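You operate a simulated robot arm through the tools that you are given. There is no shell and no other tool. Be economical: measure what you need, move in short steps, check, and stop when the job is done.

The job below is to be done with a simulated two-armed robot. You get a single attempt, and the scene is never put back.

Task
Pick up the red pin from the top of the cream cabinet with one hand, pass it to the other hand and put it on the deck of the lift table.

It is judged by the outcome, as a careful person would: the job done as asked, and still so three seconds after it is handed in. It fails if anything else is knocked over, pushed out of place, dropped, spilled or broken.

Robot
Two 7-joint arms with two-finger parallel grippers on one trunk, on a base that drives. Base frame: it is fixed to the floor where the robot stands at the start and does not move with it; the origin is under the middle of the robot, x ahead of it, y to its left, z up. Readings come in mm, degrees, newtons and seconds.
The left shoulder is at the start at [70, 134, 1151], the right one opposite. With the tool pointing down near the work surface each hand reaches from about 100 to 640 mm from the robot's upright axis, wherever it stands, measured 20 degrees to its own side. Places, roughly: deck of the lift table [3400, -2300, 600]. Payload 1.57 kg a hand.
Tool frame (each hand has its own): the origin (TCP) lies between the finger pads and is the grasp point; the fingertips stand 30 mm ahead of it; z points along the fingers, y is the line along which they close. Largest opening 80 mm; finger width 17, thickness 12; the body of the gripper, 40 by 82 mm, starts 80 mm behind the TCP.
Orientation is told as [roll, pitch, yaw] about the base's x, y, z axes, in that order, counted from this pose: with the fingers straight down and closing along the base's y, the tool's x points along the base's -x, its y along +y and its z along -z.

Tools
- The arms move only by the tool step_arm. It takes "left_series", "right_series" or both (then of equal length, played together; a hand with none holds still); each is a list of rows, each a list of 6 numbers: the shift along the base's x, y, z in mm, then the turn, a rotation vector about the base's x, y, z in degrees. In form: [[x, y, z, wx, wy, wz], ...]. A call has 1 to 10 rows; each row shifts and turns the commanded pose from where the row before left it. "left_fingers" and "right_fingers" are, for a hand that has rows, the opening, from 0 (shut) to 1 (fully open), set as the call begins (left out, the last holds). Each row takes 0.2 s and may step no farther than 50 mm and 8.6 degrees from the row before; otherwise, or with a gripper value out of range, the whole call is refused. Where a pose cannot be reached the arm comes as near as it can. A force on the tool above 40 N (or 10 N above the force at the start of the call, whichever is more), or a blocked arm, ends the call early, and 0.2 s more pass. The fingers move at their own pace (about 153 mm/s each) and stop on an object; they squeeze with about 32 N. The grip force told is the motor's: it shows also when the fingers shut on nothing. Time passes only in rows, and 0.2 s behind the last, so rows that do not move let the fingers close. The reply holds the time, the measured pose of the TCP, the force on the tool along the base axes, the opening and the grip force, in the units named above and with some noise, with the torque about the TCP (base axes, N m) and any sound that the robot's microphone picked up.
- Cameras (640 x 400 px; columns grow to the right, rows downward): "scene" is now at [130.9, 38.5, 1396.9]; the picture's right is [0.39, -0.92, 0.00], its down [-0.45, -0.19, -0.88] and it looks along [0.81, 0.34, -0.48] (base axes); focal length 255 px, centre (320, 200). "left" rides on the left gripper at [72, 7, -122] in its tool frame; the picture's right is [-0.09, 1.00, 0.00], its down [-0.84, -0.08, -0.54] and it looks along [-0.54, -0.05, 0.84] (tool axes); focal length 238 px, centre (320, 200). "right" rides on the right gripper at [72, -7, -122] in its tool frame; the picture's right is [0.09, 1.00, 0.00], its down [-0.84, 0.08, -0.54] and it looks along [-0.54, 0.05, 0.84] (tool axes); focal length 238 px, centre (320, 200). There is no depth. A picture from a camera that has moved, and an enlarged one, comes with that camera's place and axes in the base frame and with its lens. The place of the scene camera against the robot may be out by one fixed shift of up to 12 mm in any direction.
- grab_frame(camera): a new picture of that camera. No time passes.
- lift_body(by): slides the trunk up (or, below 0, down) by that many mm; the arms and the scene camera ride with it, the base frame stays. It gives what a move gives, with no picture.
- base_move(legs): drives the robot by 1 to 6 legs, each [ahead, left, turn to the left] in mm, mm and degrees, along the robot's own axes; the way and the turn of a leg run together, so that a leg with both is an arc; at most 1500 mm and 180 degrees a leg. The arms and the cameras ride along, it lands a little off, and it stops where it bumps. It gives what a move gives.
- pan_tilt(pan, tilt): turns the head with the scene camera to pan (to the left, within 86 degrees either way) and tilt (down, from -29 to 69), counted from straight ahead of the robot. It gives what a move gives.
- zoom(camera, box): a new picture of the part [left, top, right, bottom] of that camera's present view, enlarged. No time passes.
- finish_job(): hands the job in; it is judged then, once.

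Go step by step. Nothing tells you exact positions but the pictures and the camera data: compare them with the known pose of the tool, close in by small moves and look again before you grip or let go. The budget is 120 turns and 100 pictures, counting those below and the enlarged ones. Unless the task says otherwise, let go and move clear before handing in, and close with one line.

The tools are called after "Emit:" as name(argument=value, ...) on one line, values as JSON. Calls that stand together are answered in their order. step_arm: Moves the arms, as the interface text tells. Its arguments: {"type":"object","properties":{"left_series":{"type":"array","items":{"type":"array","items":{"type":"number"}}},"left_fingers":{"type":"number"},"right_series":{"type":"array","items":{"type":"array","items":{"type":"number"}}},"right_fingers":{"type":"number"}},"required":[]} The other tools are called the same way: lift_body (by) slides the trunk up or down; base_move (legs) drives the base; pan_tilt (pan, tilt) turns the head that bears the scene camera; grab_frame (camera) takes a picture; zoom (camera, box) takes an enlarged picture of a part of a camera's view; finish_job () hands the job in.

At the start:

```text
time: 0.0
left_tcp_pos: [371.3, 365.3, 1207.3]
left_orientation: [0.0, 0.0, 0.2]
left_force: [0.3, -1.0, -0.2]
left_torque: [0.0, 0.01, -0.03]
left_grip_width: 79.9
left_gripper_force: 0.0
right_tcp_pos: [426.3, -54.1, 1120.3]
right_orientation: [-0.1, 0.0, 0.0]
right_force: [0.6, 1.0, -0.1]
right_torque: [0.03, -0.04, -0.01]
right_grip_width: 79.9
right_gripper_force: 0.2
trunk travel left (down, up): [-725.0, 215.0]
robot x, y, heading: [0.5, -0.2, 0.3]
head pan, tilt: [22.7, 28.9]
```

scene: 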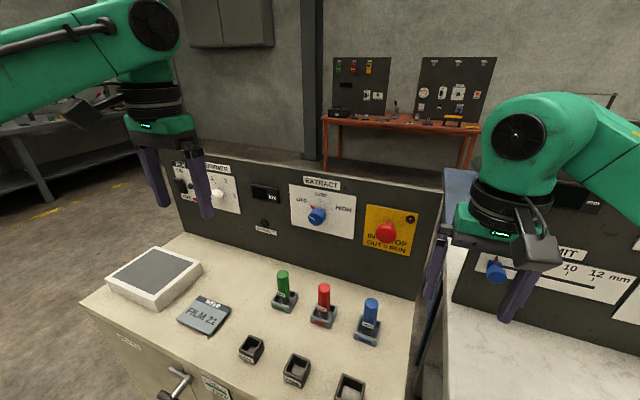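
right: 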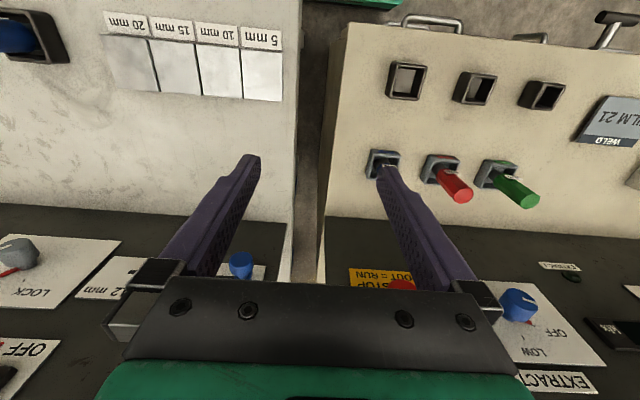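
left: 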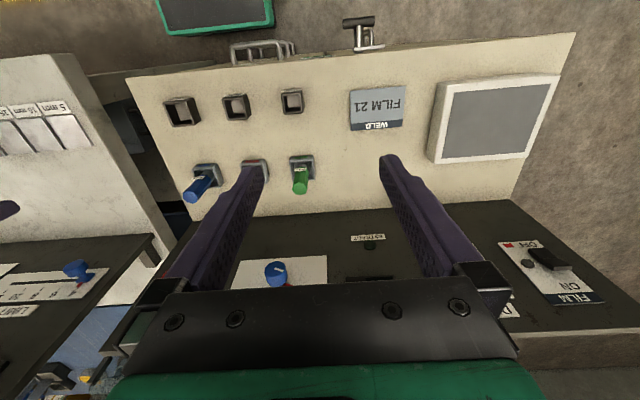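

The red pin stands in a holder at about [545, 202], from z≈800 up to about 905, between the green and blue pins. I'll take enlarged views before I approach it.

Emit:
zoom(camera="scene", box=[220, 240, 420, 400])

Emit:
zoom(camera="right", box=[340, 50, 580, 230])

```text
2.50 times, centred on (320, 320) of scene
camera zoom: at [130.9, 38.5, 1396.9], right [0.39, -0.92, 0.0], down [-0.45, -0.19, -0.88], along [0.81, 0.34, -0.48], focal length 638 px, centre (320, -100)
```

zoom: 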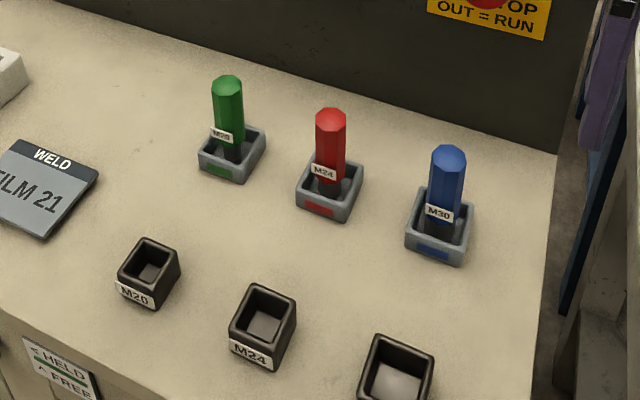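

```text
2.22 times, centred on (460, 140) of right
camera zoom: at [354.5, -61.9, 1241.4], right [-0.09, 1.0, 0.0], down [0.84, 0.08, 0.54], along [0.54, 0.05, -0.84], focal length 530 px, centre (9, 333)
```

zoom: 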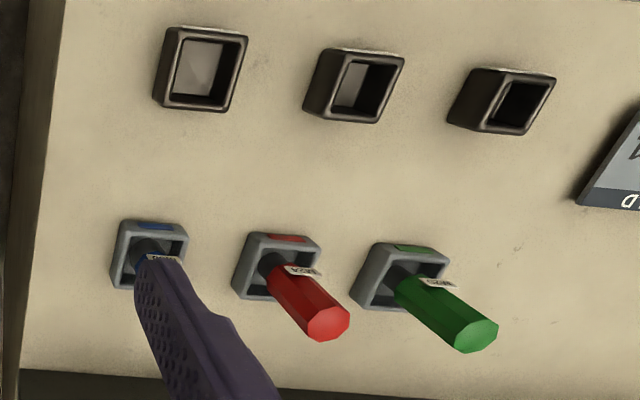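

The pins stand in shallow trays, and a "HELD / FREE" sign with a handle is on the front of the cabinet. It might be a lock on the pins, so I'll read it first.

Emit:
pan_tilt(pan=22, tilt=60)

Emit:
grab_frame(camera="scene")

```text
time: 1.0
left_tcp_pos: [371.5, 363.7, 1207.5]
left_orientation: [0.0, 0.0, 0.2]
left_force: [0.5, -0.1, 0.0]
left_torque: [0.02, 0.04, 0.01]
left_grip_width: 79.6
left_gripper_force: 0.0
right_tcp_pos: [426.6, -55.6, 1122.0]
right_orientation: [0.0, 0.0, 0.1]
right_force: [0.2, -1.1, -0.6]
right_torque: [0.0, -0.02, 0.03]
right_grip_width: 79.9
right_gripper_force: 0.0
trunk travel left (down, up): [-725.0, 215.0]
robot x, y, heading: [0.5, 3.5, -0.1]
head pan, tilt: [22.0, 60.0]
```

```text
94 pictures are left
camera scene: at [108.9, 28.5, 1353.0], right [0.37, -0.93, 0.0], down [-0.8, -0.32, -0.5], along [0.46, 0.19, -0.87], focal length 255 px, centre (320, 200)
```

scene: 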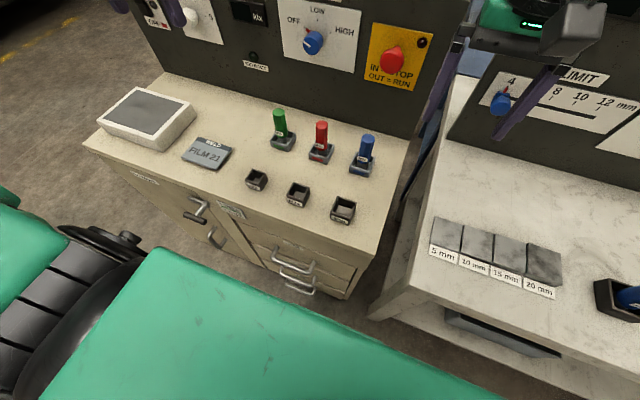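

Emit:
zoom(camera="scene", box=[120, 160, 360, 310])

Emit:
zoom(camera="scene", box=[230, 90, 390, 190])

```text
2.67 times, centred on (240, 235) of scene
camera zoom: at [108.9, 28.5, 1353.0], right [0.37, -0.93, 0.0], down [-0.8, -0.32, -0.5], along [0.46, 0.19, -0.87], focal length 680 px, centre (533, 107)
```

zoom: 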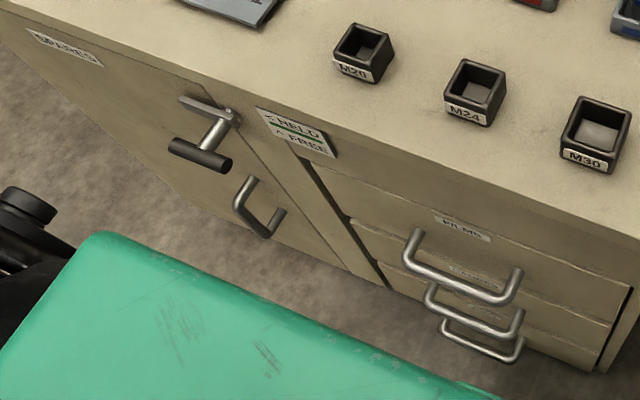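

```text
4.00 times, centred on (310, 140) of scene
camera zoom: at [108.9, 28.5, 1353.0], right [0.37, -0.93, 0.0], down [-0.8, -0.32, -0.5], along [0.46, 0.19, -0.87], focal length 1021 px, centre (360, 440)
```

zoom: 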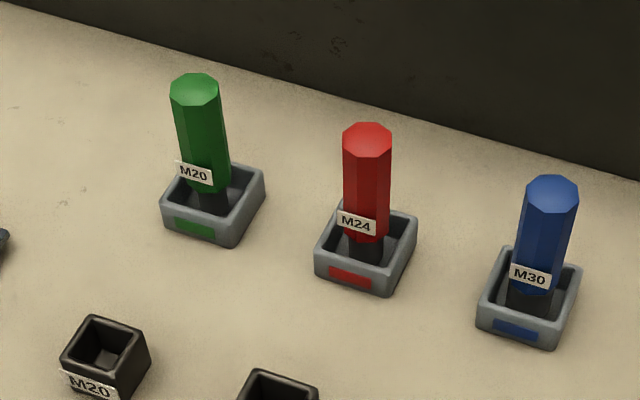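

The lever only belongs to the spares door, so the pin is free to lift. I put its axis at about [541, 199] with the top near z=905, and the neighbouring pins about 115 mm away on each side. I'll bring the left hand above it.

Emit:
step_arm(left_series=[[28, -28, -20, 0, 0, 0], [28, -28, -30, 0, 0, 0], [28, -28, -30, 0, 0, 0], [28, -28, -30, 0, 0, 0], [28, -28, -30, 0, 0, 0], [30, -26, -30, 0, 0, 0], [0, 0, 0, 0, 0, 0]], left_fingers=1)

Emit:
grab_frame(camera="left")

Emit:
grab_frame(camera="scene")

```text
time: 2.6
left_tcp_pos: [540.7, 199.6, 1038.0]
left_orientation: [0.0, -0.2, 0.2]
left_force: [-0.1, 0.4, 0.2]
left_torque: [-0.02, -0.03, -0.02]
left_grip_width: 80.4
left_gripper_force: 0.1
right_tcp_pos: [425.8, -55.3, 1120.1]
right_orientation: [0.0, 0.0, -0.1]
right_force: [0.7, -0.2, -0.5]
right_torque: [0.03, -0.02, -0.03]
right_grip_width: 80.0
right_gripper_force: 0.0
trunk travel left (down, up): [-725.0, 215.0]
robot x, y, heading: [1.9, 1.5, 0.0]
head pan, tilt: [22.0, 60.0]
```

```text
91 pictures are left
camera left: at [468.0, 207.4, 1159.5], right [0.09, 1.0, 0.0], down [0.84, -0.07, 0.54], along [0.54, -0.05, -0.84], focal length 238 px, centre (320, 200)
```

left: 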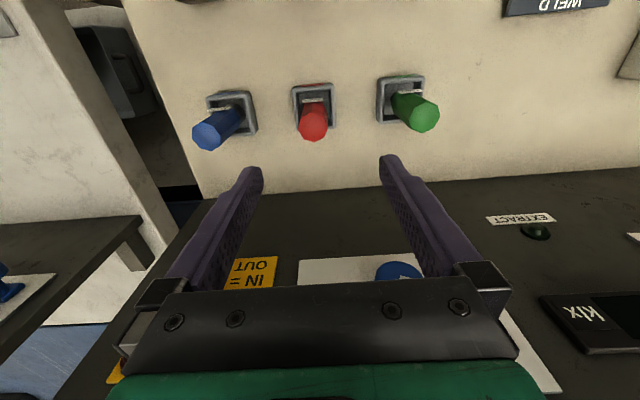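

```text
90 pictures are left
camera scene: at [107.8, 28.8, 1353.1], right [0.37, -0.93, 0.0], down [-0.8, -0.32, -0.5], along [0.46, 0.19, -0.87], focal length 255 px, centre (320, 200)
```

scene: 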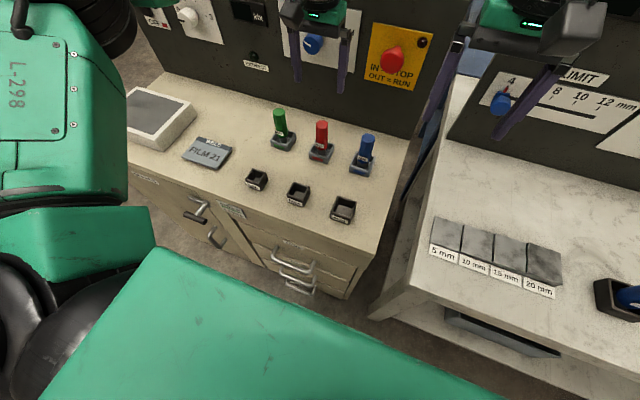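

From the wrist camera the pin is at about [536, 193]. I'll shift over it, lower part of the way and check again.

Emit:
step_arm(left_series=[[-4, -6, -20, 0, 0, 0], [0, 0, -30, 0, 0, 0], [0, 0, -20, 0, 0, 0], [0, 0, 0, 0, 0, 0]])

Emit:
grab_frame(camera="left")

```text
time: 3.6
left_tcp_pos: [536.5, 193.6, 967.2]
left_orientation: [0.0, 0.0, 0.2]
left_force: [-0.3, -1.1, 0.0]
left_torque: [-0.01, -0.02, 0.0]
left_grip_width: 80.1
left_gripper_force: 0.0
right_tcp_pos: [426.3, -56.2, 1120.9]
right_orientation: [0.0, 0.0, 0.0]
right_force: [0.5, -0.1, 0.7]
right_torque: [-0.03, 0.0, 0.01]
right_grip_width: 80.1
right_gripper_force: 0.1
trunk travel left (down, up): [-725.0, 215.0]
robot x, y, heading: [-3.5, -2.3, -0.2]
head pan, tilt: [22.0, 60.0]
```

```text
89 pictures are left
camera left: at [465.4, 199.8, 1088.7], right [0.09, 1.0, 0.0], down [0.84, -0.07, 0.54], along [0.54, -0.05, -0.84], focal length 238 px, centre (320, 200)
```

left: 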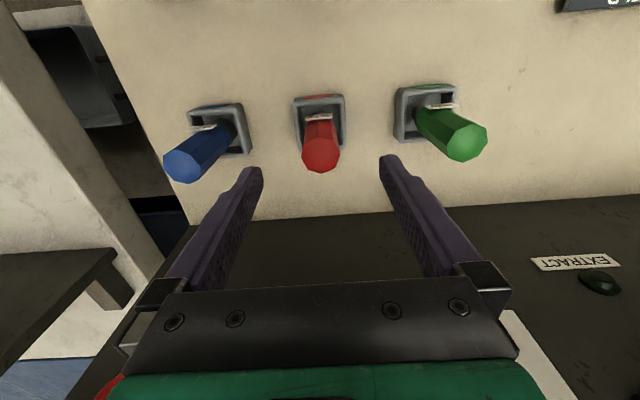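

The two views agree: the pin top is at about [537, 193, 907], right under the hand. I'll go down to z≈885 and close.

Emit:
step_arm(left_series=[[0, 0, -30, 0, 0, 0], [0, 0, -30, 0, 0, 0], [0, 0, -22, 0, 0, 0], [0, 0, 0, 0, 0, 0]])

Emit:
grab_frame(camera="left")

```text
time: 4.6
left_tcp_pos: [523.6, 200.2, 891.3]
left_orientation: [0.0, -0.2, 0.3]
left_force: [0.5, 0.1, -0.7]
left_torque: [-0.01, -0.02, 0.01]
left_grip_width: 79.7
left_gripper_force: 0.0
left hand out of reach, approached as far as the arm can: row 2, 3
right_tcp_pos: [427.1, -56.3, 1120.2]
right_orientation: [-0.1, 0.0, 0.0]
right_force: [0.6, -0.3, 0.6]
right_torque: [0.01, 0.02, 0.01]
right_grip_width: 80.1
right_gripper_force: 0.0
trunk travel left (down, up): [-725.0, 215.0]
robot x, y, heading: [-0.9, -1.9, 0.1]
head pan, tilt: [22.0, 60.0]
```

```text
88 pictures are left
camera left: at [452.5, 206.5, 1013.4], right [0.09, 1.0, 0.0], down [0.84, -0.07, 0.54], along [0.54, -0.05, -0.84], focal length 238 px, centre (320, 200)
```

left: 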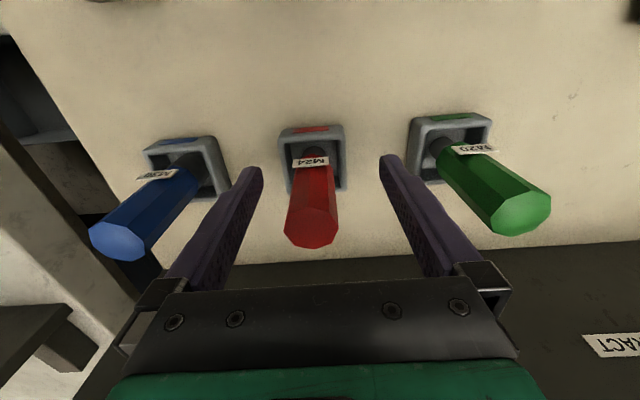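

The arm reached its limit, so the trunk has to come down. I'll lift the hand clear first and then lower the trunk.

Emit:
step_arm(left_series=[[0, 0, 40, 0, 0, 0], [0, 0, 40, 0, 0, 0], [0, 0, 40, 0, 0, 0], [0, 0, 40, 0, 0, 0], [0, 0, 0, 0, 0, 0]], right_series=[[-20, 0, 0, 0, 0, 0], [-20, 0, 0, 0, 0, 0], [-20, 0, 0, 0, 0, 0], [-20, 0, 0, 0, 0, 0], [0, 0, 0, 0, 0, 0]])

Emit:
lift_body(by=-100)

Emit:
grab_frame(camera="left")

```text
time: 5.8
left_tcp_pos: [524.2, 200.2, 1051.6]
left_orientation: [0.0, 0.0, 0.0]
left_force: [0.6, -0.2, -0.4]
left_torque: [-0.02, -0.02, -0.02]
left_grip_width: 79.9
left_gripper_force: 0.0
right_tcp_pos: [347.9, -55.7, 1121.1]
right_orientation: [0.0, 0.1, -0.1]
right_force: [0.3, 0.1, -0.1]
right_torque: [0.01, 0.04, 0.02]
right_grip_width: 80.2
right_gripper_force: 0.1
trunk travel left (down, up): [-725.0, 215.0]
robot x, y, heading: [2.9, -1.1, 0.4]
head pan, tilt: [22.0, 60.0]
```

```text
time: 7.1
left_tcp_pos: [525.0, 198.8, 951.6]
left_orientation: [0.0, -0.1, 0.2]
left_force: [0.3, 0.3, -0.2]
left_torque: [-0.03, -0.03, -0.01]
left_grip_width: 79.7
left_gripper_force: 0.1
right_tcp_pos: [348.2, -55.2, 1020.5]
right_orientation: [0.0, 0.0, 0.0]
right_force: [0.1, 1.0, -0.3]
right_torque: [-0.02, -0.02, -0.01]
right_grip_width: 80.1
right_gripper_force: 0.2
trunk travel left (down, up): [-625.0, 315.0]
robot x, y, heading: [0.8, -2.5, 0.3]
head pan, tilt: [22.0, 60.0]
```

```text
87 pictures are left
camera left: at [452.3, 205.7, 1072.7], right [0.09, 1.0, 0.0], down [0.84, -0.07, 0.54], along [0.54, -0.05, -0.84], focal length 238 px, centre (320, 200)
```

left: 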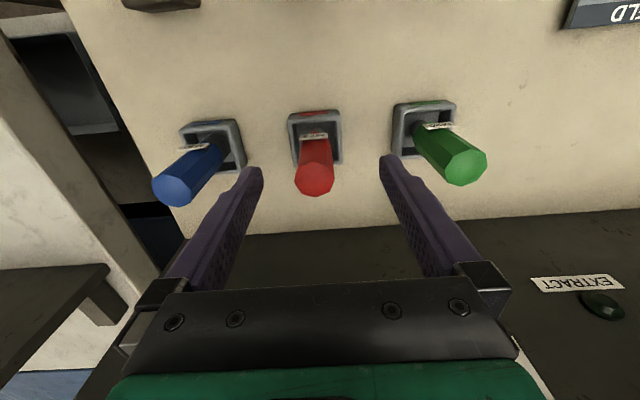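

The pin is confirmed at [537, 193, 907]. I'll align above it and go down.

Emit:
step_arm(left_series=[[12, -6, 0, 0, 0, 0], [0, 0, -25, 0, 0, 0], [0, 0, -25, 0, 0, 0], [0, 0, -16, 0, 0, 0], [0, 0, 0, 0, 0, 0]])

Emit:
grab_frame(camera="left")

```text
time: 8.3
left_tcp_pos: [536.4, 192.6, 883.5]
left_orientation: [0.0, 0.0, 0.3]
left_force: [0.9, -1.6, -0.4]
left_torque: [-0.01, 0.05, 0.01]
left_grip_width: 79.9
left_gripper_force: 0.0
right_tcp_pos: [348.5, -55.9, 1020.6]
right_orientation: [0.0, 0.0, 0.0]
right_force: [-0.3, 0.6, 0.8]
right_torque: [0.01, -0.02, 0.02]
right_grip_width: 80.2
right_gripper_force: 0.1
trunk travel left (down, up): [-625.0, 315.0]
robot x, y, heading: [1.1, -0.2, 0.0]
head pan, tilt: [22.0, 60.0]
```

```text
86 pictures are left
camera left: at [464.9, 199.9, 1005.6], right [0.09, 1.0, 0.0], down [0.84, -0.07, 0.54], along [0.54, -0.05, -0.84], focal length 238 px, centre (320, 200)
```

left: 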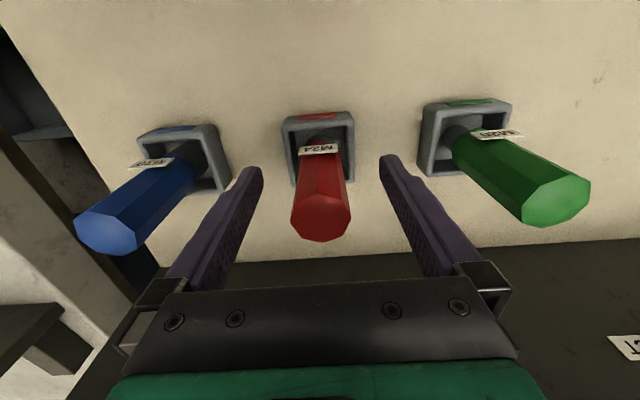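

The pin is centred between the fingers. Closing now.

Emit:
step_arm(left_series=[[0, 0, 0, 0, 0, 0], [0, 0, 0, 0, 0, 0], [0, 0, 0, 0, 0, 0]], left_fingers=0)

Emit:
step_arm(left_series=[[0, 0, 10, 0, 0, 0], [0, 0, 25, 0, 0, 0], [0, 0, 35, 0, 0, 0], [0, 0, 40, 0, 0, 0], [0, 0, 0, 0, 0, 0]])

Emit:
grab_frame(camera="left")

Emit:
grab_frame(camera="right")

```text
time: 9.1
left_tcp_pos: [537.0, 192.8, 883.6]
left_orientation: [0.1, 0.1, 0.2]
left_force: [-0.5, -0.6, 0.2]
left_torque: [-0.08, 0.03, 0.02]
left_grip_width: 31.3
left_gripper_force: 31.5
right_tcp_pos: [348.7, -56.3, 1021.1]
right_orientation: [0.0, 0.0, 0.0]
right_force: [-0.7, 0.3, -0.3]
right_torque: [-0.01, 0.02, 0.01]
right_grip_width: 80.0
right_gripper_force: 0.1
trunk travel left (down, up): [-625.0, 315.0]
robot x, y, heading: [-1.2, -0.8, -0.2]
head pan, tilt: [22.0, 60.0]
```

```text
time: 10.3
left_tcp_pos: [537.4, 192.2, 993.6]
left_orientation: [0.1, 0.0, 0.2]
left_force: [-0.7, 1.0, -3.1]
left_torque: [0.09, 0.02, 0.0]
left_grip_width: 31.2
left_gripper_force: 32.2
right_tcp_pos: [349.3, -56.1, 1020.3]
right_orientation: [0.1, 0.1, -0.1]
right_force: [-0.3, -0.5, 0.2]
right_torque: [-0.03, 0.01, 0.0]
right_grip_width: 79.9
right_gripper_force: 0.1
trunk travel left (down, up): [-625.0, 315.0]
robot x, y, heading: [-0.2, 0.5, -0.0]
head pan, tilt: [22.0, 60.0]
```

```text
85 pictures are left
camera left: at [465.2, 200.2, 1116.6], right [0.09, 1.0, 0.0], down [0.84, -0.07, 0.54], along [0.54, -0.05, -0.84], focal length 238 px, centre (320, 200)
```

left: 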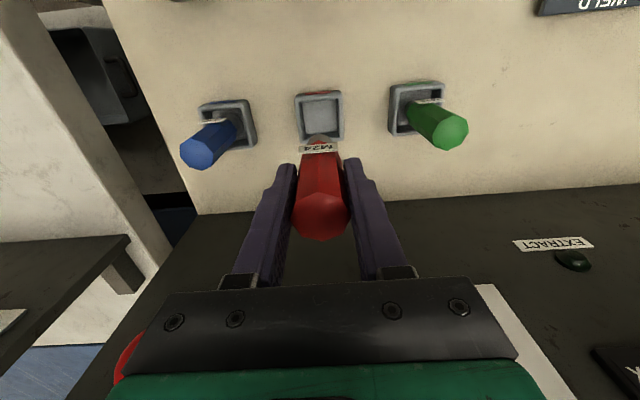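

```text
84 pictures are left
camera right: at [276.8, -62.1, 1141.3], right [-0.09, 1.0, 0.0], down [0.84, 0.08, 0.54], along [0.54, 0.05, -0.84], focal length 238 px, centre (320, 200)
```

right: 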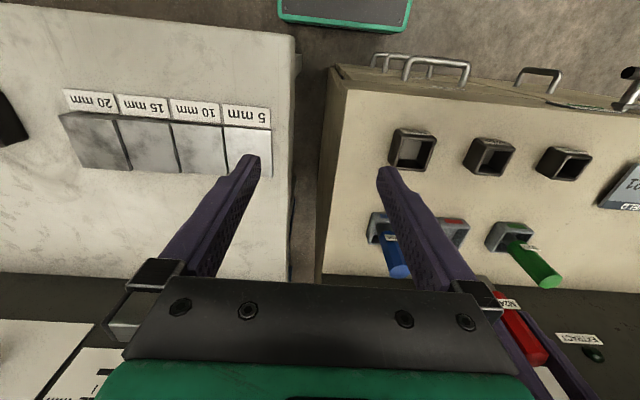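

The pin is in the left hand, measured 31 mm across. Next I draw it back and roll the left hand so the pin lies along -y. Meanwhile the right hand backs off and yaws 90° so that it can grip the free end from above.

Emit:
step_arm(left_series=[[-10, 0, 10, -8.2, 0, 0], [-14, 0, 0, -8.2, 0, 0], [-14, 0, 0, -8.2, 0, 0], [-14, 0, 0, -8.2, 0, 0], [-14, 0, 0, -8.2, 0, 0], [-14, 0, 0, -8.2, 0, 0]], right_series=[[0, -8, 10, 0, 0, 8.2], [0, -8, 10, 0, 0, 8.2], [0, -8, 10, 0, 0, 8.2], [0, -8, 10, 0, 0, 8.2], [0, -8, 10, 0, 0, 8.2], [0, -8, 10, 0, 0, 8.2]])

Emit:
step_arm(left_series=[[-14, 0, 0, -8.2, 0, 0], [-14, 0, 0, -8.2, 0, 0], [-14, 0, 0, -8.2, 0, 0], [-14, 0, 0, -8.2, 0, 0], [0, 0, 0, -8, 0, 0], [0, 0, 0, 0, 0, 0]], right_series=[[0, 0, 10, 0, 0, 8.2], [0, 0, 10, 0, 0, 8.2], [0, 0, 10, 0, 0, 8.2], [0, 0, 10, 0, 0, 8.2], [0, 0, 0, 0, 0, 8], [0, 0, 0, 0, 0, 0]])

Emit:
grab_frame(camera="scene")

Emit:
grab_frame(camera="right")

```text
time: 11.7
left_tcp_pos: [454.4, 193.6, 1004.2]
left_orientation: [-49.4, 0.0, 0.2]
left_force: [-0.2, -0.4, -3.6]
left_torque: [0.12, -0.02, 0.0]
left_grip_width: 31.3
left_gripper_force: 31.9
right_tcp_pos: [347.4, -104.0, 1080.9]
right_orientation: [0.0, 0.1, 49.3]
right_force: [-0.4, 0.6, -0.2]
right_torque: [-0.03, 0.03, 0.01]
right_grip_width: 79.9
right_gripper_force: 0.1
trunk travel left (down, up): [-625.0, 315.0]
robot x, y, heading: [3.0, 2.9, 0.1]
head pan, tilt: [22.0, 60.0]
```

```text
time: 13.1
left_tcp_pos: [365.3, 187.8, 992.0]
left_orientation: [-81.8, 0.0, 2.3]
left_force: [0.0, -0.8, -2.3]
left_torque: [0.09, 0.0, 0.0]
left_grip_width: 31.4
left_gripper_force: 32.1
left hand out of reach, approached as far as the arm can: row 3, 4, 5
right_tcp_pos: [226.8, -34.4, 1061.9]
right_orientation: [0.0, -0.1, 90.0]
right_force: [0.0, -1.1, 0.0]
right_torque: [0.02, 0.01, 0.05]
right_grip_width: 79.9
right_gripper_force: 0.1
right hand out of reach, approached as far as the arm can: row 1, 2, 3, 4, 5
trunk travel left (down, up): [-625.0, 315.0]
robot x, y, heading: [2.6, 1.6, 0.1]
head pan, tilt: [22.0, 60.0]
```

```text
83 pictures are left
camera scene: at [109.2, 27.9, 1252.9], right [0.37, -0.93, 0.0], down [-0.8, -0.32, -0.5], along [0.46, 0.19, -0.87], focal length 255 px, centre (320, 200)
```

scene: 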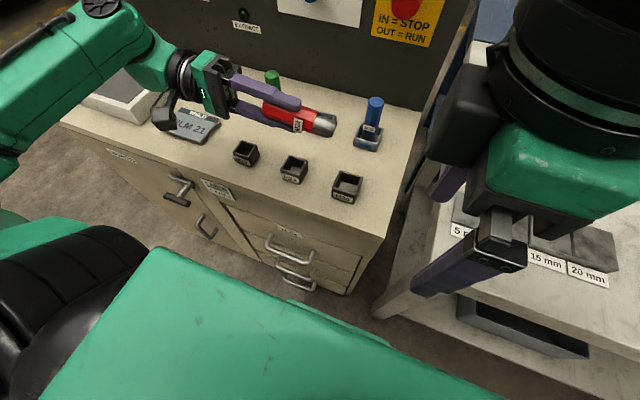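

```text
82 pictures are left
camera right: at [233.1, -106.4, 1181.8], right [-1.0, -0.09, 0.0], down [-0.08, 0.84, 0.54], along [-0.05, 0.54, -0.84], focal length 238 px, centre (320, 200)
```

right: 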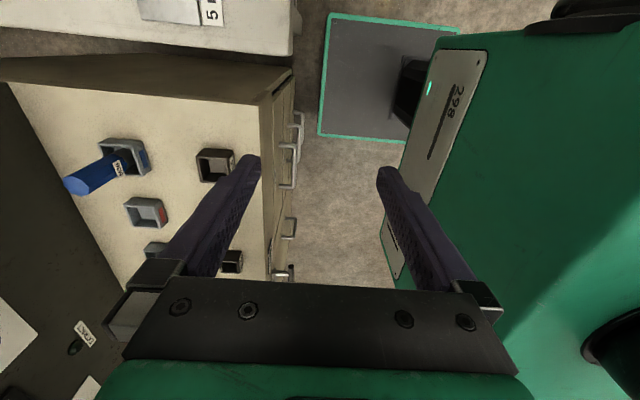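

Both arms strain at this height relative to the shoulders. I'll raise the trunk and lower the hands relative to it.

Emit:
lift_body(by=150)

Emit:
step_arm(left_series=[[0, 0, -25, 0, 0, 0], [0, 0, -30, 0, 0, 0], [0, 0, -30, 0, 0, 0], [10, 0, -30, -4, 0, 0], [10, 0, 0, -4, 0, -2], [0, 0, 0, 0, 0, 0]], right_series=[[10, -10, -30, 0, 0, 0], [20, -10, -30, 0, 0, 0], [20, -10, -40, 0, 0, 0], [20, -10, -40, 0, 0, 0], [20, 0, -40, 0, 0, 0], [0, 0, 0, 0, 0, 0]])

Emit:
grab_frame(camera="scene")

```text
time: 14.8
left_tcp_pos: [364.8, 189.3, 1141.1]
left_orientation: [-81.7, 0.0, 2.2]
left_force: [0.8, 0.0, -3.5]
left_torque: [0.13, 0.0, 0.01]
left_grip_width: 31.4
left_gripper_force: 31.9
right_tcp_pos: [226.5, -33.9, 1210.0]
right_orientation: [0.0, -0.1, 90.0]
right_force: [0.5, 0.1, -0.2]
right_torque: [0.02, -0.03, 0.01]
right_grip_width: 80.2
right_gripper_force: 0.1
trunk travel left (down, up): [-775.0, 165.0]
robot x, y, heading: [-0.5, 1.1, 0.1]
head pan, tilt: [22.0, 60.0]
```

```text
time: 16.2
left_tcp_pos: [384.2, 189.4, 1025.3]
left_orientation: [-89.6, 0.2, 0.1]
left_force: [-0.3, -0.4, -3.4]
left_torque: [0.16, 0.02, 0.03]
left_grip_width: 31.4
left_gripper_force: 31.7
right_tcp_pos: [236.1, -49.7, 1094.1]
right_orientation: [-0.2, 0.0, 89.6]
right_force: [-0.2, 0.7, -0.3]
right_torque: [0.01, -0.01, -0.01]
right_grip_width: 80.0
right_gripper_force: 0.0
right hand out of reach, approached as far as the arm can: row 1, 2, 3, 4, 5
trunk travel left (down, up): [-775.0, 165.0]
robot x, y, heading: [-0.0, -1.8, 0.1]
head pan, tilt: [22.0, 60.0]
```

```text
81 pictures are left
camera scene: at [108.5, 28.5, 1403.0], right [0.37, -0.93, 0.0], down [-0.8, -0.32, -0.5], along [0.46, 0.19, -0.87], focal length 255 px, centre (320, 200)
```

scene: 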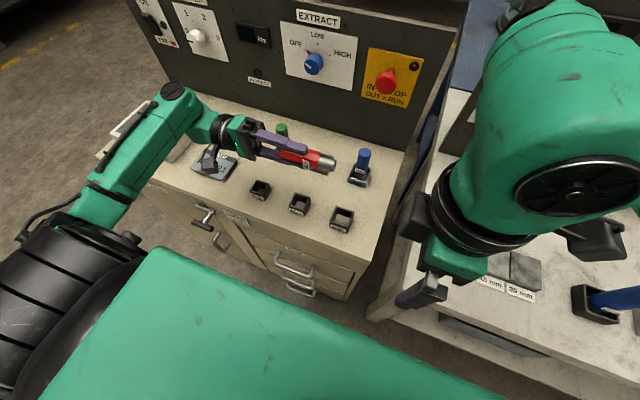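

The left hand is set, with its pin pointing along -y. The right hand is at a joint limit at yaw +90, so I'll swing it towards yaw -90, where its camera sits above the left fingers with room to spare.

Emit:
step_arm(right_series=[[8, -8, 0, 0, 0, -8.5], [8, -8, 0, 0, 0, -8.5], [8, -8, 0, 0, 0, -8.5], [8, -8, 0, 0, 0, -8.5], [8, -8, 0, 0, 0, -8.5], [8, 0, 0, 0, 0, -8.5], [8, 0, 0, 0, 0, -8.5], [8, 0, 0, 0, 0, -8.5], [8, 0, 0, 0, 0, -8.5], [8, 0, 0, 0, 0, -8.5]])

Emit:
step_arm(right_series=[[8, 0, 0, 0, 0, -8.5], [8, 0, 0, 0, 0, -8.5], [8, 0, 0, 0, 0, -8.5], [8, 0, 0, 0, 0, -8.5], [0, 0, 0, 0, 0, -8.5], [0, 0, 0, 0, 0, -8.5], [0, 0, 0, 0, 0, -8.5], [0, 0, 0, 0, 0, -8.5], [0, 0, 0, 0, 0, -8.5], [0, 0, 0, 0, 0, -8.5]])

Emit:
grab_frame(camera="scene")

```text
time: 18.4
left_tcp_pos: [384.2, 189.4, 1026.1]
left_orientation: [-89.6, 0.2, 0.2]
left_force: [0.3, 0.3, -3.5]
left_torque: [0.13, 0.02, 0.0]
left_grip_width: 31.4
left_gripper_force: 31.8
right_tcp_pos: [319.7, -89.5, 1094.3]
right_orientation: [-0.1, 0.0, 4.8]
right_force: [0.0, 0.3, -0.4]
right_torque: [0.05, 0.01, -0.03]
right_grip_width: 80.1
right_gripper_force: 0.0
trunk travel left (down, up): [-775.0, 165.0]
robot x, y, heading: [-2.8, 4.1, -0.1]
head pan, tilt: [22.0, 60.0]
```

```text
time: 20.6
left_tcp_pos: [382.2, 189.5, 1026.3]
left_orientation: [-89.7, 0.2, 0.3]
left_force: [-0.2, -0.5, -3.0]
left_torque: [0.17, 0.03, -0.01]
left_grip_width: 31.3
left_gripper_force: 32.1
right_tcp_pos: [350.5, -88.3, 1093.2]
right_orientation: [0.0, 0.0, -80.3]
right_force: [0.1, 0.7, 0.0]
right_torque: [0.06, 0.02, 0.0]
right_grip_width: 79.8
right_gripper_force: 0.1
trunk travel left (down, up): [-775.0, 165.0]
robot x, y, heading: [0.4, -0.4, 0.0]
head pan, tilt: [22.0, 60.0]
```

```text
80 pictures are left
camera scene: at [109.3, 28.6, 1402.9], right [0.37, -0.93, 0.0], down [-0.8, -0.32, -0.5], along [0.46, 0.19, -0.87], focal length 255 px, centre (320, 200)
```

scene: 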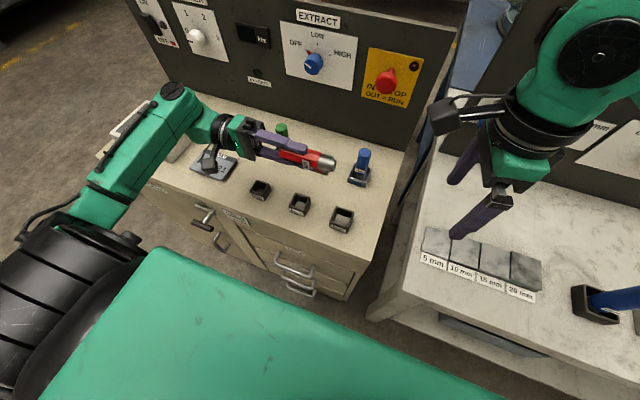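

Yaw -80 works. I'll bring the right hand above the pin's free end, with height to spare, and look.

Emit:
step_arm(right_series=[[8, 20, 10, 0, 0, -5], [8, 30, 10, 0, 0, -4.5], [8, 35, 10, 0, 0, 0], [8, 40, 10, 0, 0, 0], [0, 40, 0, 0, 0, 0], [0, 0, 0, 0, 0, 0]])

Emit:
grab_frame(camera="right")

Emit:
grab_frame(camera="scene")

```text
time: 22.0
left_tcp_pos: [384.2, 189.0, 1025.3]
left_orientation: [-89.6, 0.2, 0.2]
left_force: [0.0, 0.0, -3.3]
left_torque: [0.16, 0.0, -0.01]
left_grip_width: 31.4
left_gripper_force: 31.7
right_tcp_pos: [384.2, 76.6, 1135.1]
right_orientation: [0.0, 0.1, -89.7]
right_force: [-0.4, -0.5, -0.1]
right_torque: [0.03, -0.03, 0.05]
right_grip_width: 79.9
right_gripper_force: 0.1
trunk travel left (down, up): [-775.0, 165.0]
robot x, y, heading: [-1.4, -1.1, -0.0]
head pan, tilt: [22.0, 60.0]
```

```text
79 pictures are left
camera right: at [377.4, 147.7, 1256.0], right [1.0, 0.1, 0.0], down [0.08, -0.84, 0.54], along [0.05, -0.54, -0.84], focal length 238 px, centre (320, 200)
```

right: 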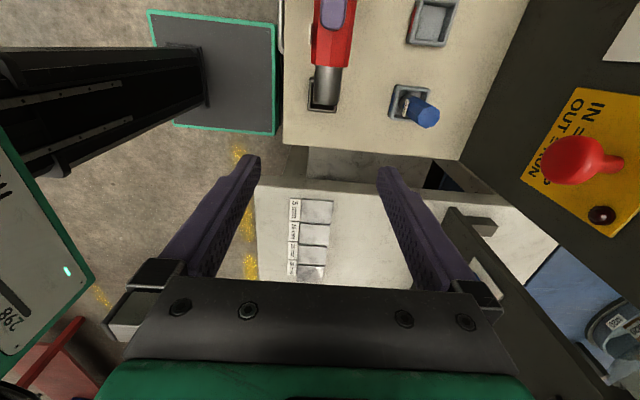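

```text
78 pictures are left
camera scene: at [109.3, 27.2, 1403.0], right [0.37, -0.93, 0.0], down [-0.8, -0.32, -0.5], along [0.46, 0.19, -0.87], focal length 255 px, centre (320, 200)
```

scene: 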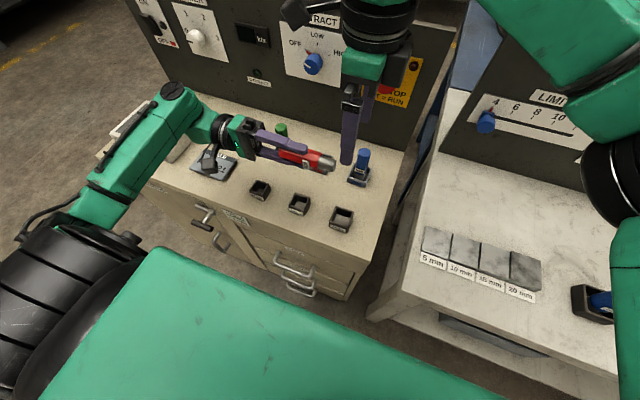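

The pin's end is at y≈113, its steel/red boundary at y≈135 and the left fingertips at y≈159. I'll zoom in to find where the label sits before choosing the grip.

Emit:
zoom(camera="right", box=[280, 0, 390, 120])

Emit:
zoom(camera="scene", box=[230, 110, 390, 210])

Emit:
grab_frame(camera="left")

```text
3.33 times, centred on (335, 60) of right
camera zoom: at [377.4, 147.7, 1256.0], right [1.0, 0.1, 0.0], down [0.08, -0.84, 0.54], along [0.05, -0.54, -0.84], focal length 794 px, centre (270, 667)
```

zoom: 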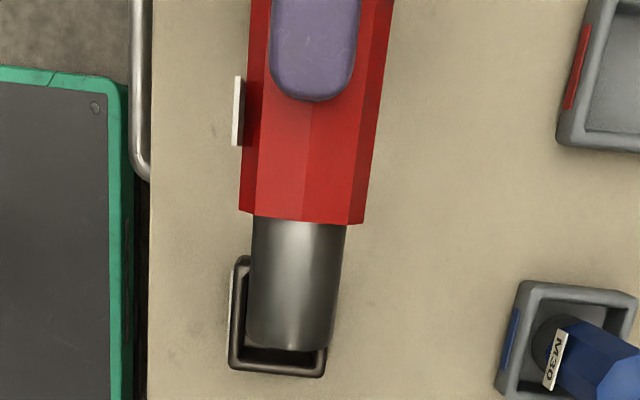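

```text
4.00 times, centred on (310, 160) of scene
camera zoom: at [109.3, 27.2, 1403.0], right [0.37, -0.93, 0.0], down [-0.8, -0.32, -0.5], along [0.46, 0.19, -0.87], focal length 1021 px, centre (360, 360)
```

zoom: 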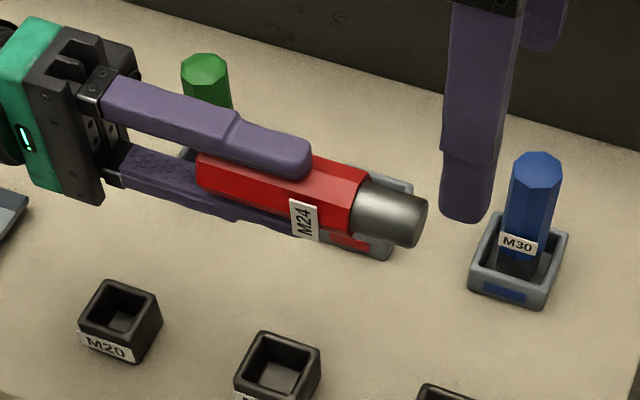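

```text
75 pictures are left
camera left: at [311.7, 310.2, 1019.7], right [0.09, 0.01, -1.0], down [0.84, 0.54, 0.08], along [0.54, -0.84, 0.04], focal length 238 px, centre (320, 200)
```

left: 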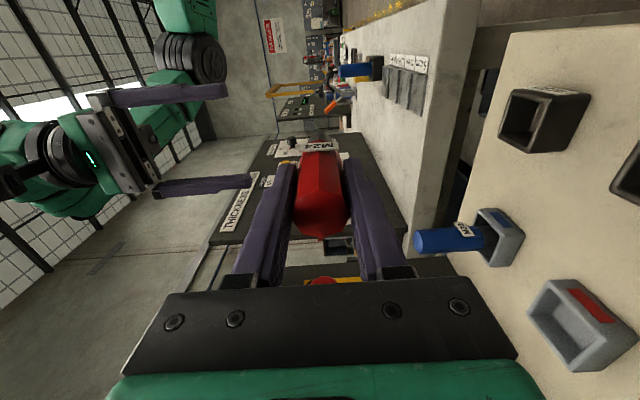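

The label spans y≈150–163 and the flat red body starts at y≈136. I'll grip at y≈140, clear of the label and the left fingertips.

Emit:
step_arm(right_series=[[1, 32, 0, 0, 0, 0], [0.5, 31.5, 0, 0, 0, 0], [0, 0, -25, 0, 0, 0], [0, 0, -25, 0, 0, 0], [0, 0, 0, 0, 0, 0]], right_fingers=1)

Emit:
grab_frame(camera="right")

Emit:
grab_frame(camera="scene")

```text
time: 23.2
left_tcp_pos: [384.3, 189.6, 1025.7]
left_orientation: [-89.7, 0.2, 0.2]
left_force: [-0.4, -0.1, -2.4]
left_torque: [0.06, 0.01, 0.04]
left_grip_width: 31.1
left_gripper_force: 31.8
right_tcp_pos: [383.7, 140.4, 1083.0]
right_orientation: [0.1, 0.0, -89.7]
right_force: [0.1, 0.4, -0.1]
right_torque: [-0.02, -0.02, -0.01]
right_grip_width: 79.9
right_gripper_force: 0.1
trunk travel left (down, up): [-775.0, 165.0]
robot x, y, heading: [-5.0, -3.0, -0.2]
head pan, tilt: [22.0, 60.0]
```

```text
74 pictures are left
camera right: at [376.5, 212.1, 1203.7], right [1.0, 0.1, 0.0], down [0.08, -0.84, 0.54], along [0.05, -0.54, -0.84], focal length 238 px, centre (320, 200)
```

right: 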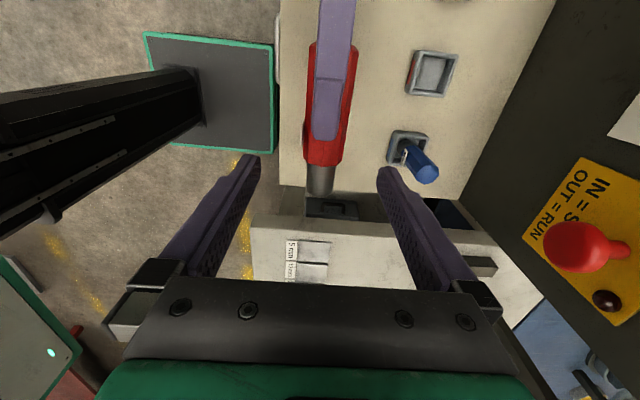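

```text
73 pictures are left
camera scene: at [108.7, 29.1, 1403.0], right [0.37, -0.93, 0.0], down [-0.8, -0.32, -0.5], along [0.46, 0.19, -0.87], focal length 255 px, centre (320, 200)
```

scene: 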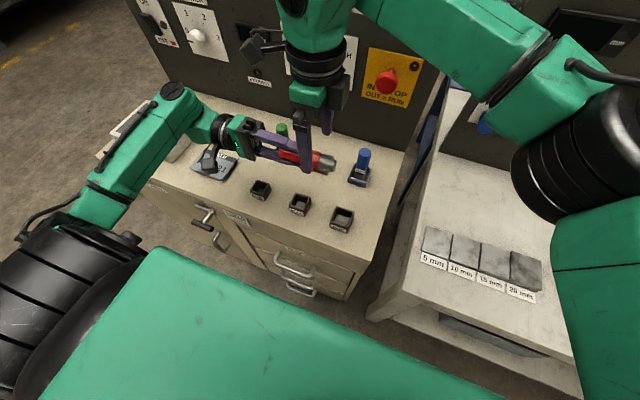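

Alignment looks good. I'll go down the last 57 mm.

Emit:
step_arm(right_series=[[0, 1.5, -20, 0, 0, 0], [0, 0, -20, 0, 0, 0], [0, 0, -17, 0, 0, 0], [0, 0, 0, 0, 0, 0]])

Emit:
grab_frame(camera="right")

Emit:
zoom(camera="scene", box=[230, 90, 390, 190])

```text
time: 24.2
left_tcp_pos: [383.7, 190.5, 1025.4]
left_orientation: [-89.7, 0.1, 0.3]
left_force: [0.1, -0.4, -3.0]
left_torque: [0.16, -0.01, 0.03]
left_grip_width: 31.4
left_gripper_force: 32.4
right_tcp_pos: [383.2, 141.8, 1024.7]
right_orientation: [-0.2, 0.0, -89.6]
right_force: [-0.1, 1.0, 0.5]
right_torque: [0.0, 0.02, -0.02]
right_grip_width: 80.2
right_gripper_force: 0.1
trunk travel left (down, up): [-775.0, 165.0]
robot x, y, heading: [2.2, -0.5, -0.2]
head pan, tilt: [22.0, 60.0]
```

```text
72 pictures are left
camera right: at [376.7, 213.4, 1145.8], right [1.0, 0.1, 0.0], down [0.08, -0.84, 0.54], along [0.05, -0.54, -0.84], focal length 238 px, centre (320, 200)
```

right: 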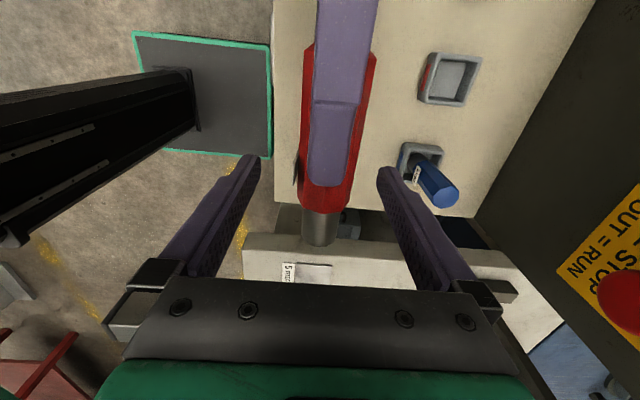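

```text
4.00 times, centred on (310, 140) of scene
camera zoom: at [109.2, 28.8, 1402.9], right [0.37, -0.93, 0.0], down [-0.8, -0.32, -0.5], along [0.46, 0.19, -0.87], focal length 1021 px, centre (360, 440)
```

zoom: 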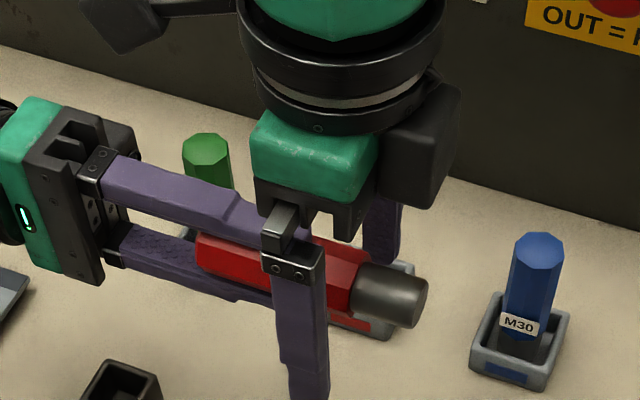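

The label's lower edge is at y≈147, so I'll shift 3.5 mm towards the free end before closing.

Emit:
step_arm(right_series=[[0, -3.5, 0, 0, 0, 0], [0, 0, 0, 0, 0, 0]])

Emit:
step_arm(right_series=[[0, 0, 0, 0, 0, 0], [0, 0, 0, 0, 0, 0], [0, 0, 0, 0, 0, 0]], right_fingers=0)

Emit:
grab_frame(camera="right")

```text
time: 24.8
left_tcp_pos: [382.9, 189.2, 1024.9]
left_orientation: [-89.7, 0.3, 0.3]
left_force: [0.0, -0.7, -3.2]
left_torque: [0.13, 0.0, 0.01]
left_grip_width: 31.1
left_gripper_force: 31.4
right_tcp_pos: [384.0, 137.7, 1026.3]
right_orientation: [0.0, 0.0, -89.6]
right_force: [0.5, -0.9, 1.2]
right_torque: [0.02, -0.01, 0.01]
right_grip_width: 79.9
right_gripper_force: 0.1
trunk travel left (down, up): [-775.0, 165.0]
robot x, y, heading: [-0.5, -0.7, -0.3]
head pan, tilt: [22.0, 60.0]
```

```text
time: 25.6
left_tcp_pos: [384.1, 189.0, 1024.2]
left_orientation: [-89.7, 0.3, 0.2]
left_force: [-11.5, -1.5, -0.3]
left_torque: [0.42, 0.03, -0.4]
left_grip_width: 31.4
left_gripper_force: 32.7
right_tcp_pos: [384.5, 138.4, 1024.9]
right_orientation: [0.2, 0.0, -89.9]
right_force: [12.1, 2.0, -0.2]
right_torque: [-0.43, -0.02, -0.32]
right_grip_width: 31.1
right_gripper_force: 31.7
trunk travel left (down, up): [-775.0, 165.0]
robot x, y, heading: [-1.5, 0.4, -0.1]
head pan, tilt: [22.0, 60.0]
```

```text
70 pictures are left
camera right: at [378.0, 209.1, 1146.8], right [1.0, 0.1, 0.0], down [0.08, -0.84, 0.54], along [0.05, -0.54, -0.84], focal length 238 px, centre (320, 200)
```

right: 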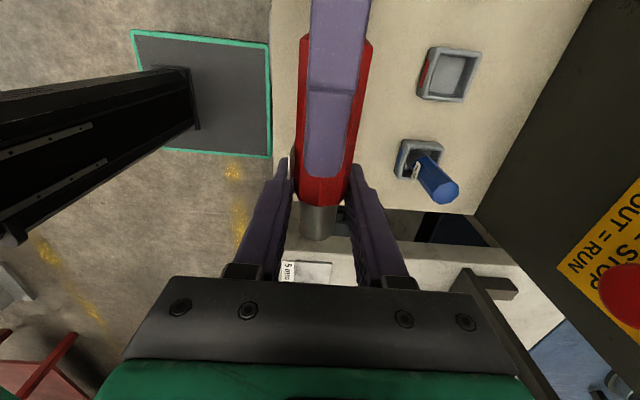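

The right hand has the flats at 31.1 mm, but a 12 N sideways load shows a small offset. I'll ease the right hand +1 mm in x before the left lets go.

Emit:
step_arm(right_series=[[1, 0, 0, 0, 0, 0], [0, 0, 0, 0, 0, 0]])

```text
time: 26.2
left_tcp_pos: [384.1, 190.6, 1025.8]
left_orientation: [-89.7, 0.2, 0.2]
left_force: [-13.4, 0.1, -2.0]
left_torque: [-0.37, 0.03, -0.4]
left_grip_width: 31.3
left_gripper_force: 31.9
right_tcp_pos: [385.4, 137.6, 1025.7]
right_orientation: [0.0, 0.0, -89.6]
right_force: [13.1, -0.5, -0.8]
right_torque: [0.48, -0.05, -0.28]
right_grip_width: 31.0
right_gripper_force: 32.1
trunk travel left (down, up): [-775.0, 165.0]
robot x, y, heading: [-0.8, -3.2, 0.2]
head pan, tilt: [22.0, 60.0]
```

The load hardly changed and is small. I'll open the left hand and withdraw it along +y.

Emit:
step_arm(left_series=[[0, 0, 0, 0, 0, 0], [0, 0, 0, 0, 0, 0], [0, 0, 0, 0, 0, 0]], left_fingers=1)

Emit:
grab_frame(camera="right")

```text
time: 27.0
left_tcp_pos: [384.0, 188.4, 1025.3]
left_orientation: [-89.7, 0.3, 0.2]
left_force: [-0.5, -0.4, 0.4]
left_torque: [-0.01, 0.02, -0.01]
left_grip_width: 79.8
left_gripper_force: 0.1
right_tcp_pos: [384.8, 137.4, 1026.8]
right_orientation: [-0.1, 0.1, -89.6]
right_force: [0.2, 0.4, 0.2]
right_torque: [-0.04, 0.02, -0.02]
right_grip_width: 31.1
right_gripper_force: 32.1
trunk travel left (down, up): [-775.0, 165.0]
robot x, y, heading: [1.3, 0.3, 0.2]
head pan, tilt: [22.0, 60.0]
```

```text
69 pictures are left
camera right: at [377.9, 209.3, 1146.9], right [1.0, 0.1, 0.0], down [0.08, -0.84, 0.54], along [0.05, -0.54, -0.84], focal length 238 px, centre (320, 200)
```

right: 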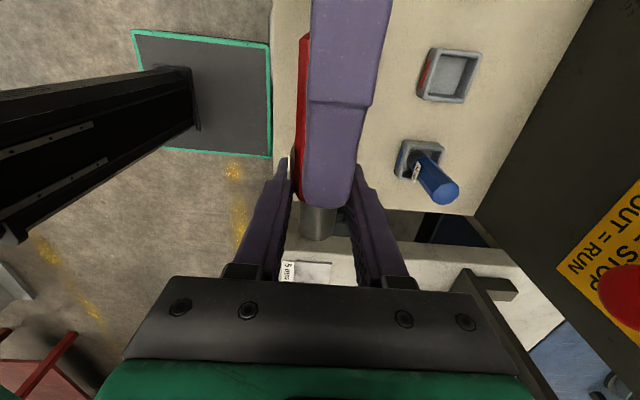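

The right hand still grips the pin. I'll slide the left hand away along +y and check.

Emit:
step_arm(left_series=[[0, 15, 0, 0, 0, 0], [0, 25, 0, 0, 0, 0], [0, 35, 0, 0, 0, 0], [0, 35, 0, 0, 0, 0], [0, 0, 0, 0, 0, 0]])

Emit:
grab_frame(camera="right")

Emit:
grab_frame(camera="scene")

```text
time: 28.2
left_tcp_pos: [383.4, 300.2, 1029.0]
left_orientation: [-89.6, 0.1, 0.2]
left_force: [0.2, -0.7, 0.4]
left_torque: [-0.01, 0.01, 0.02]
left_grip_width: 80.0
left_gripper_force: 0.1
right_tcp_pos: [385.3, 136.4, 1025.3]
right_orientation: [0.0, 0.0, -89.7]
right_force: [0.1, 0.1, 0.0]
right_torque: [-0.04, 0.0, -0.02]
right_grip_width: 31.4
right_gripper_force: 31.8
trunk travel left (down, up): [-775.0, 165.0]
robot x, y, heading: [-2.1, -3.9, 0.1]
head pan, tilt: [22.0, 60.0]
```

```text
68 pictures are left
camera right: at [378.0, 208.8, 1147.0], right [1.0, 0.1, 0.0], down [0.08, -0.84, 0.54], along [0.05, -0.54, -0.84], focal length 238 px, centre (320, 200)
```

right: 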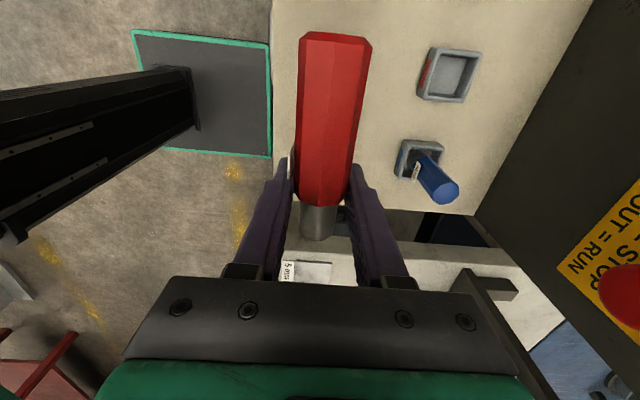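

```text
67 pictures are left
camera scene: at [109.1, 28.2, 1403.0], right [0.37, -0.93, 0.0], down [-0.8, -0.32, -0.5], along [0.46, 0.19, -0.87], focal length 255 px, centre (320, 200)
```

scene: 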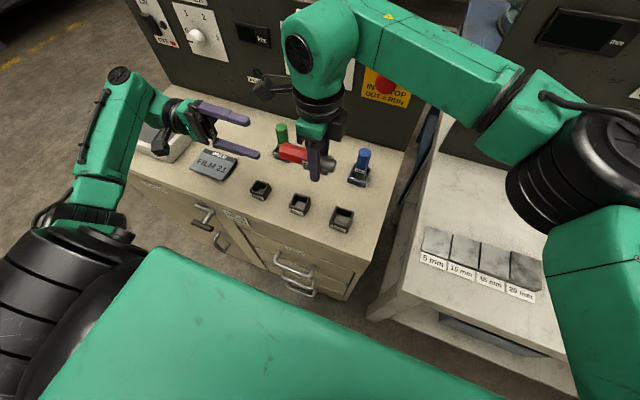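

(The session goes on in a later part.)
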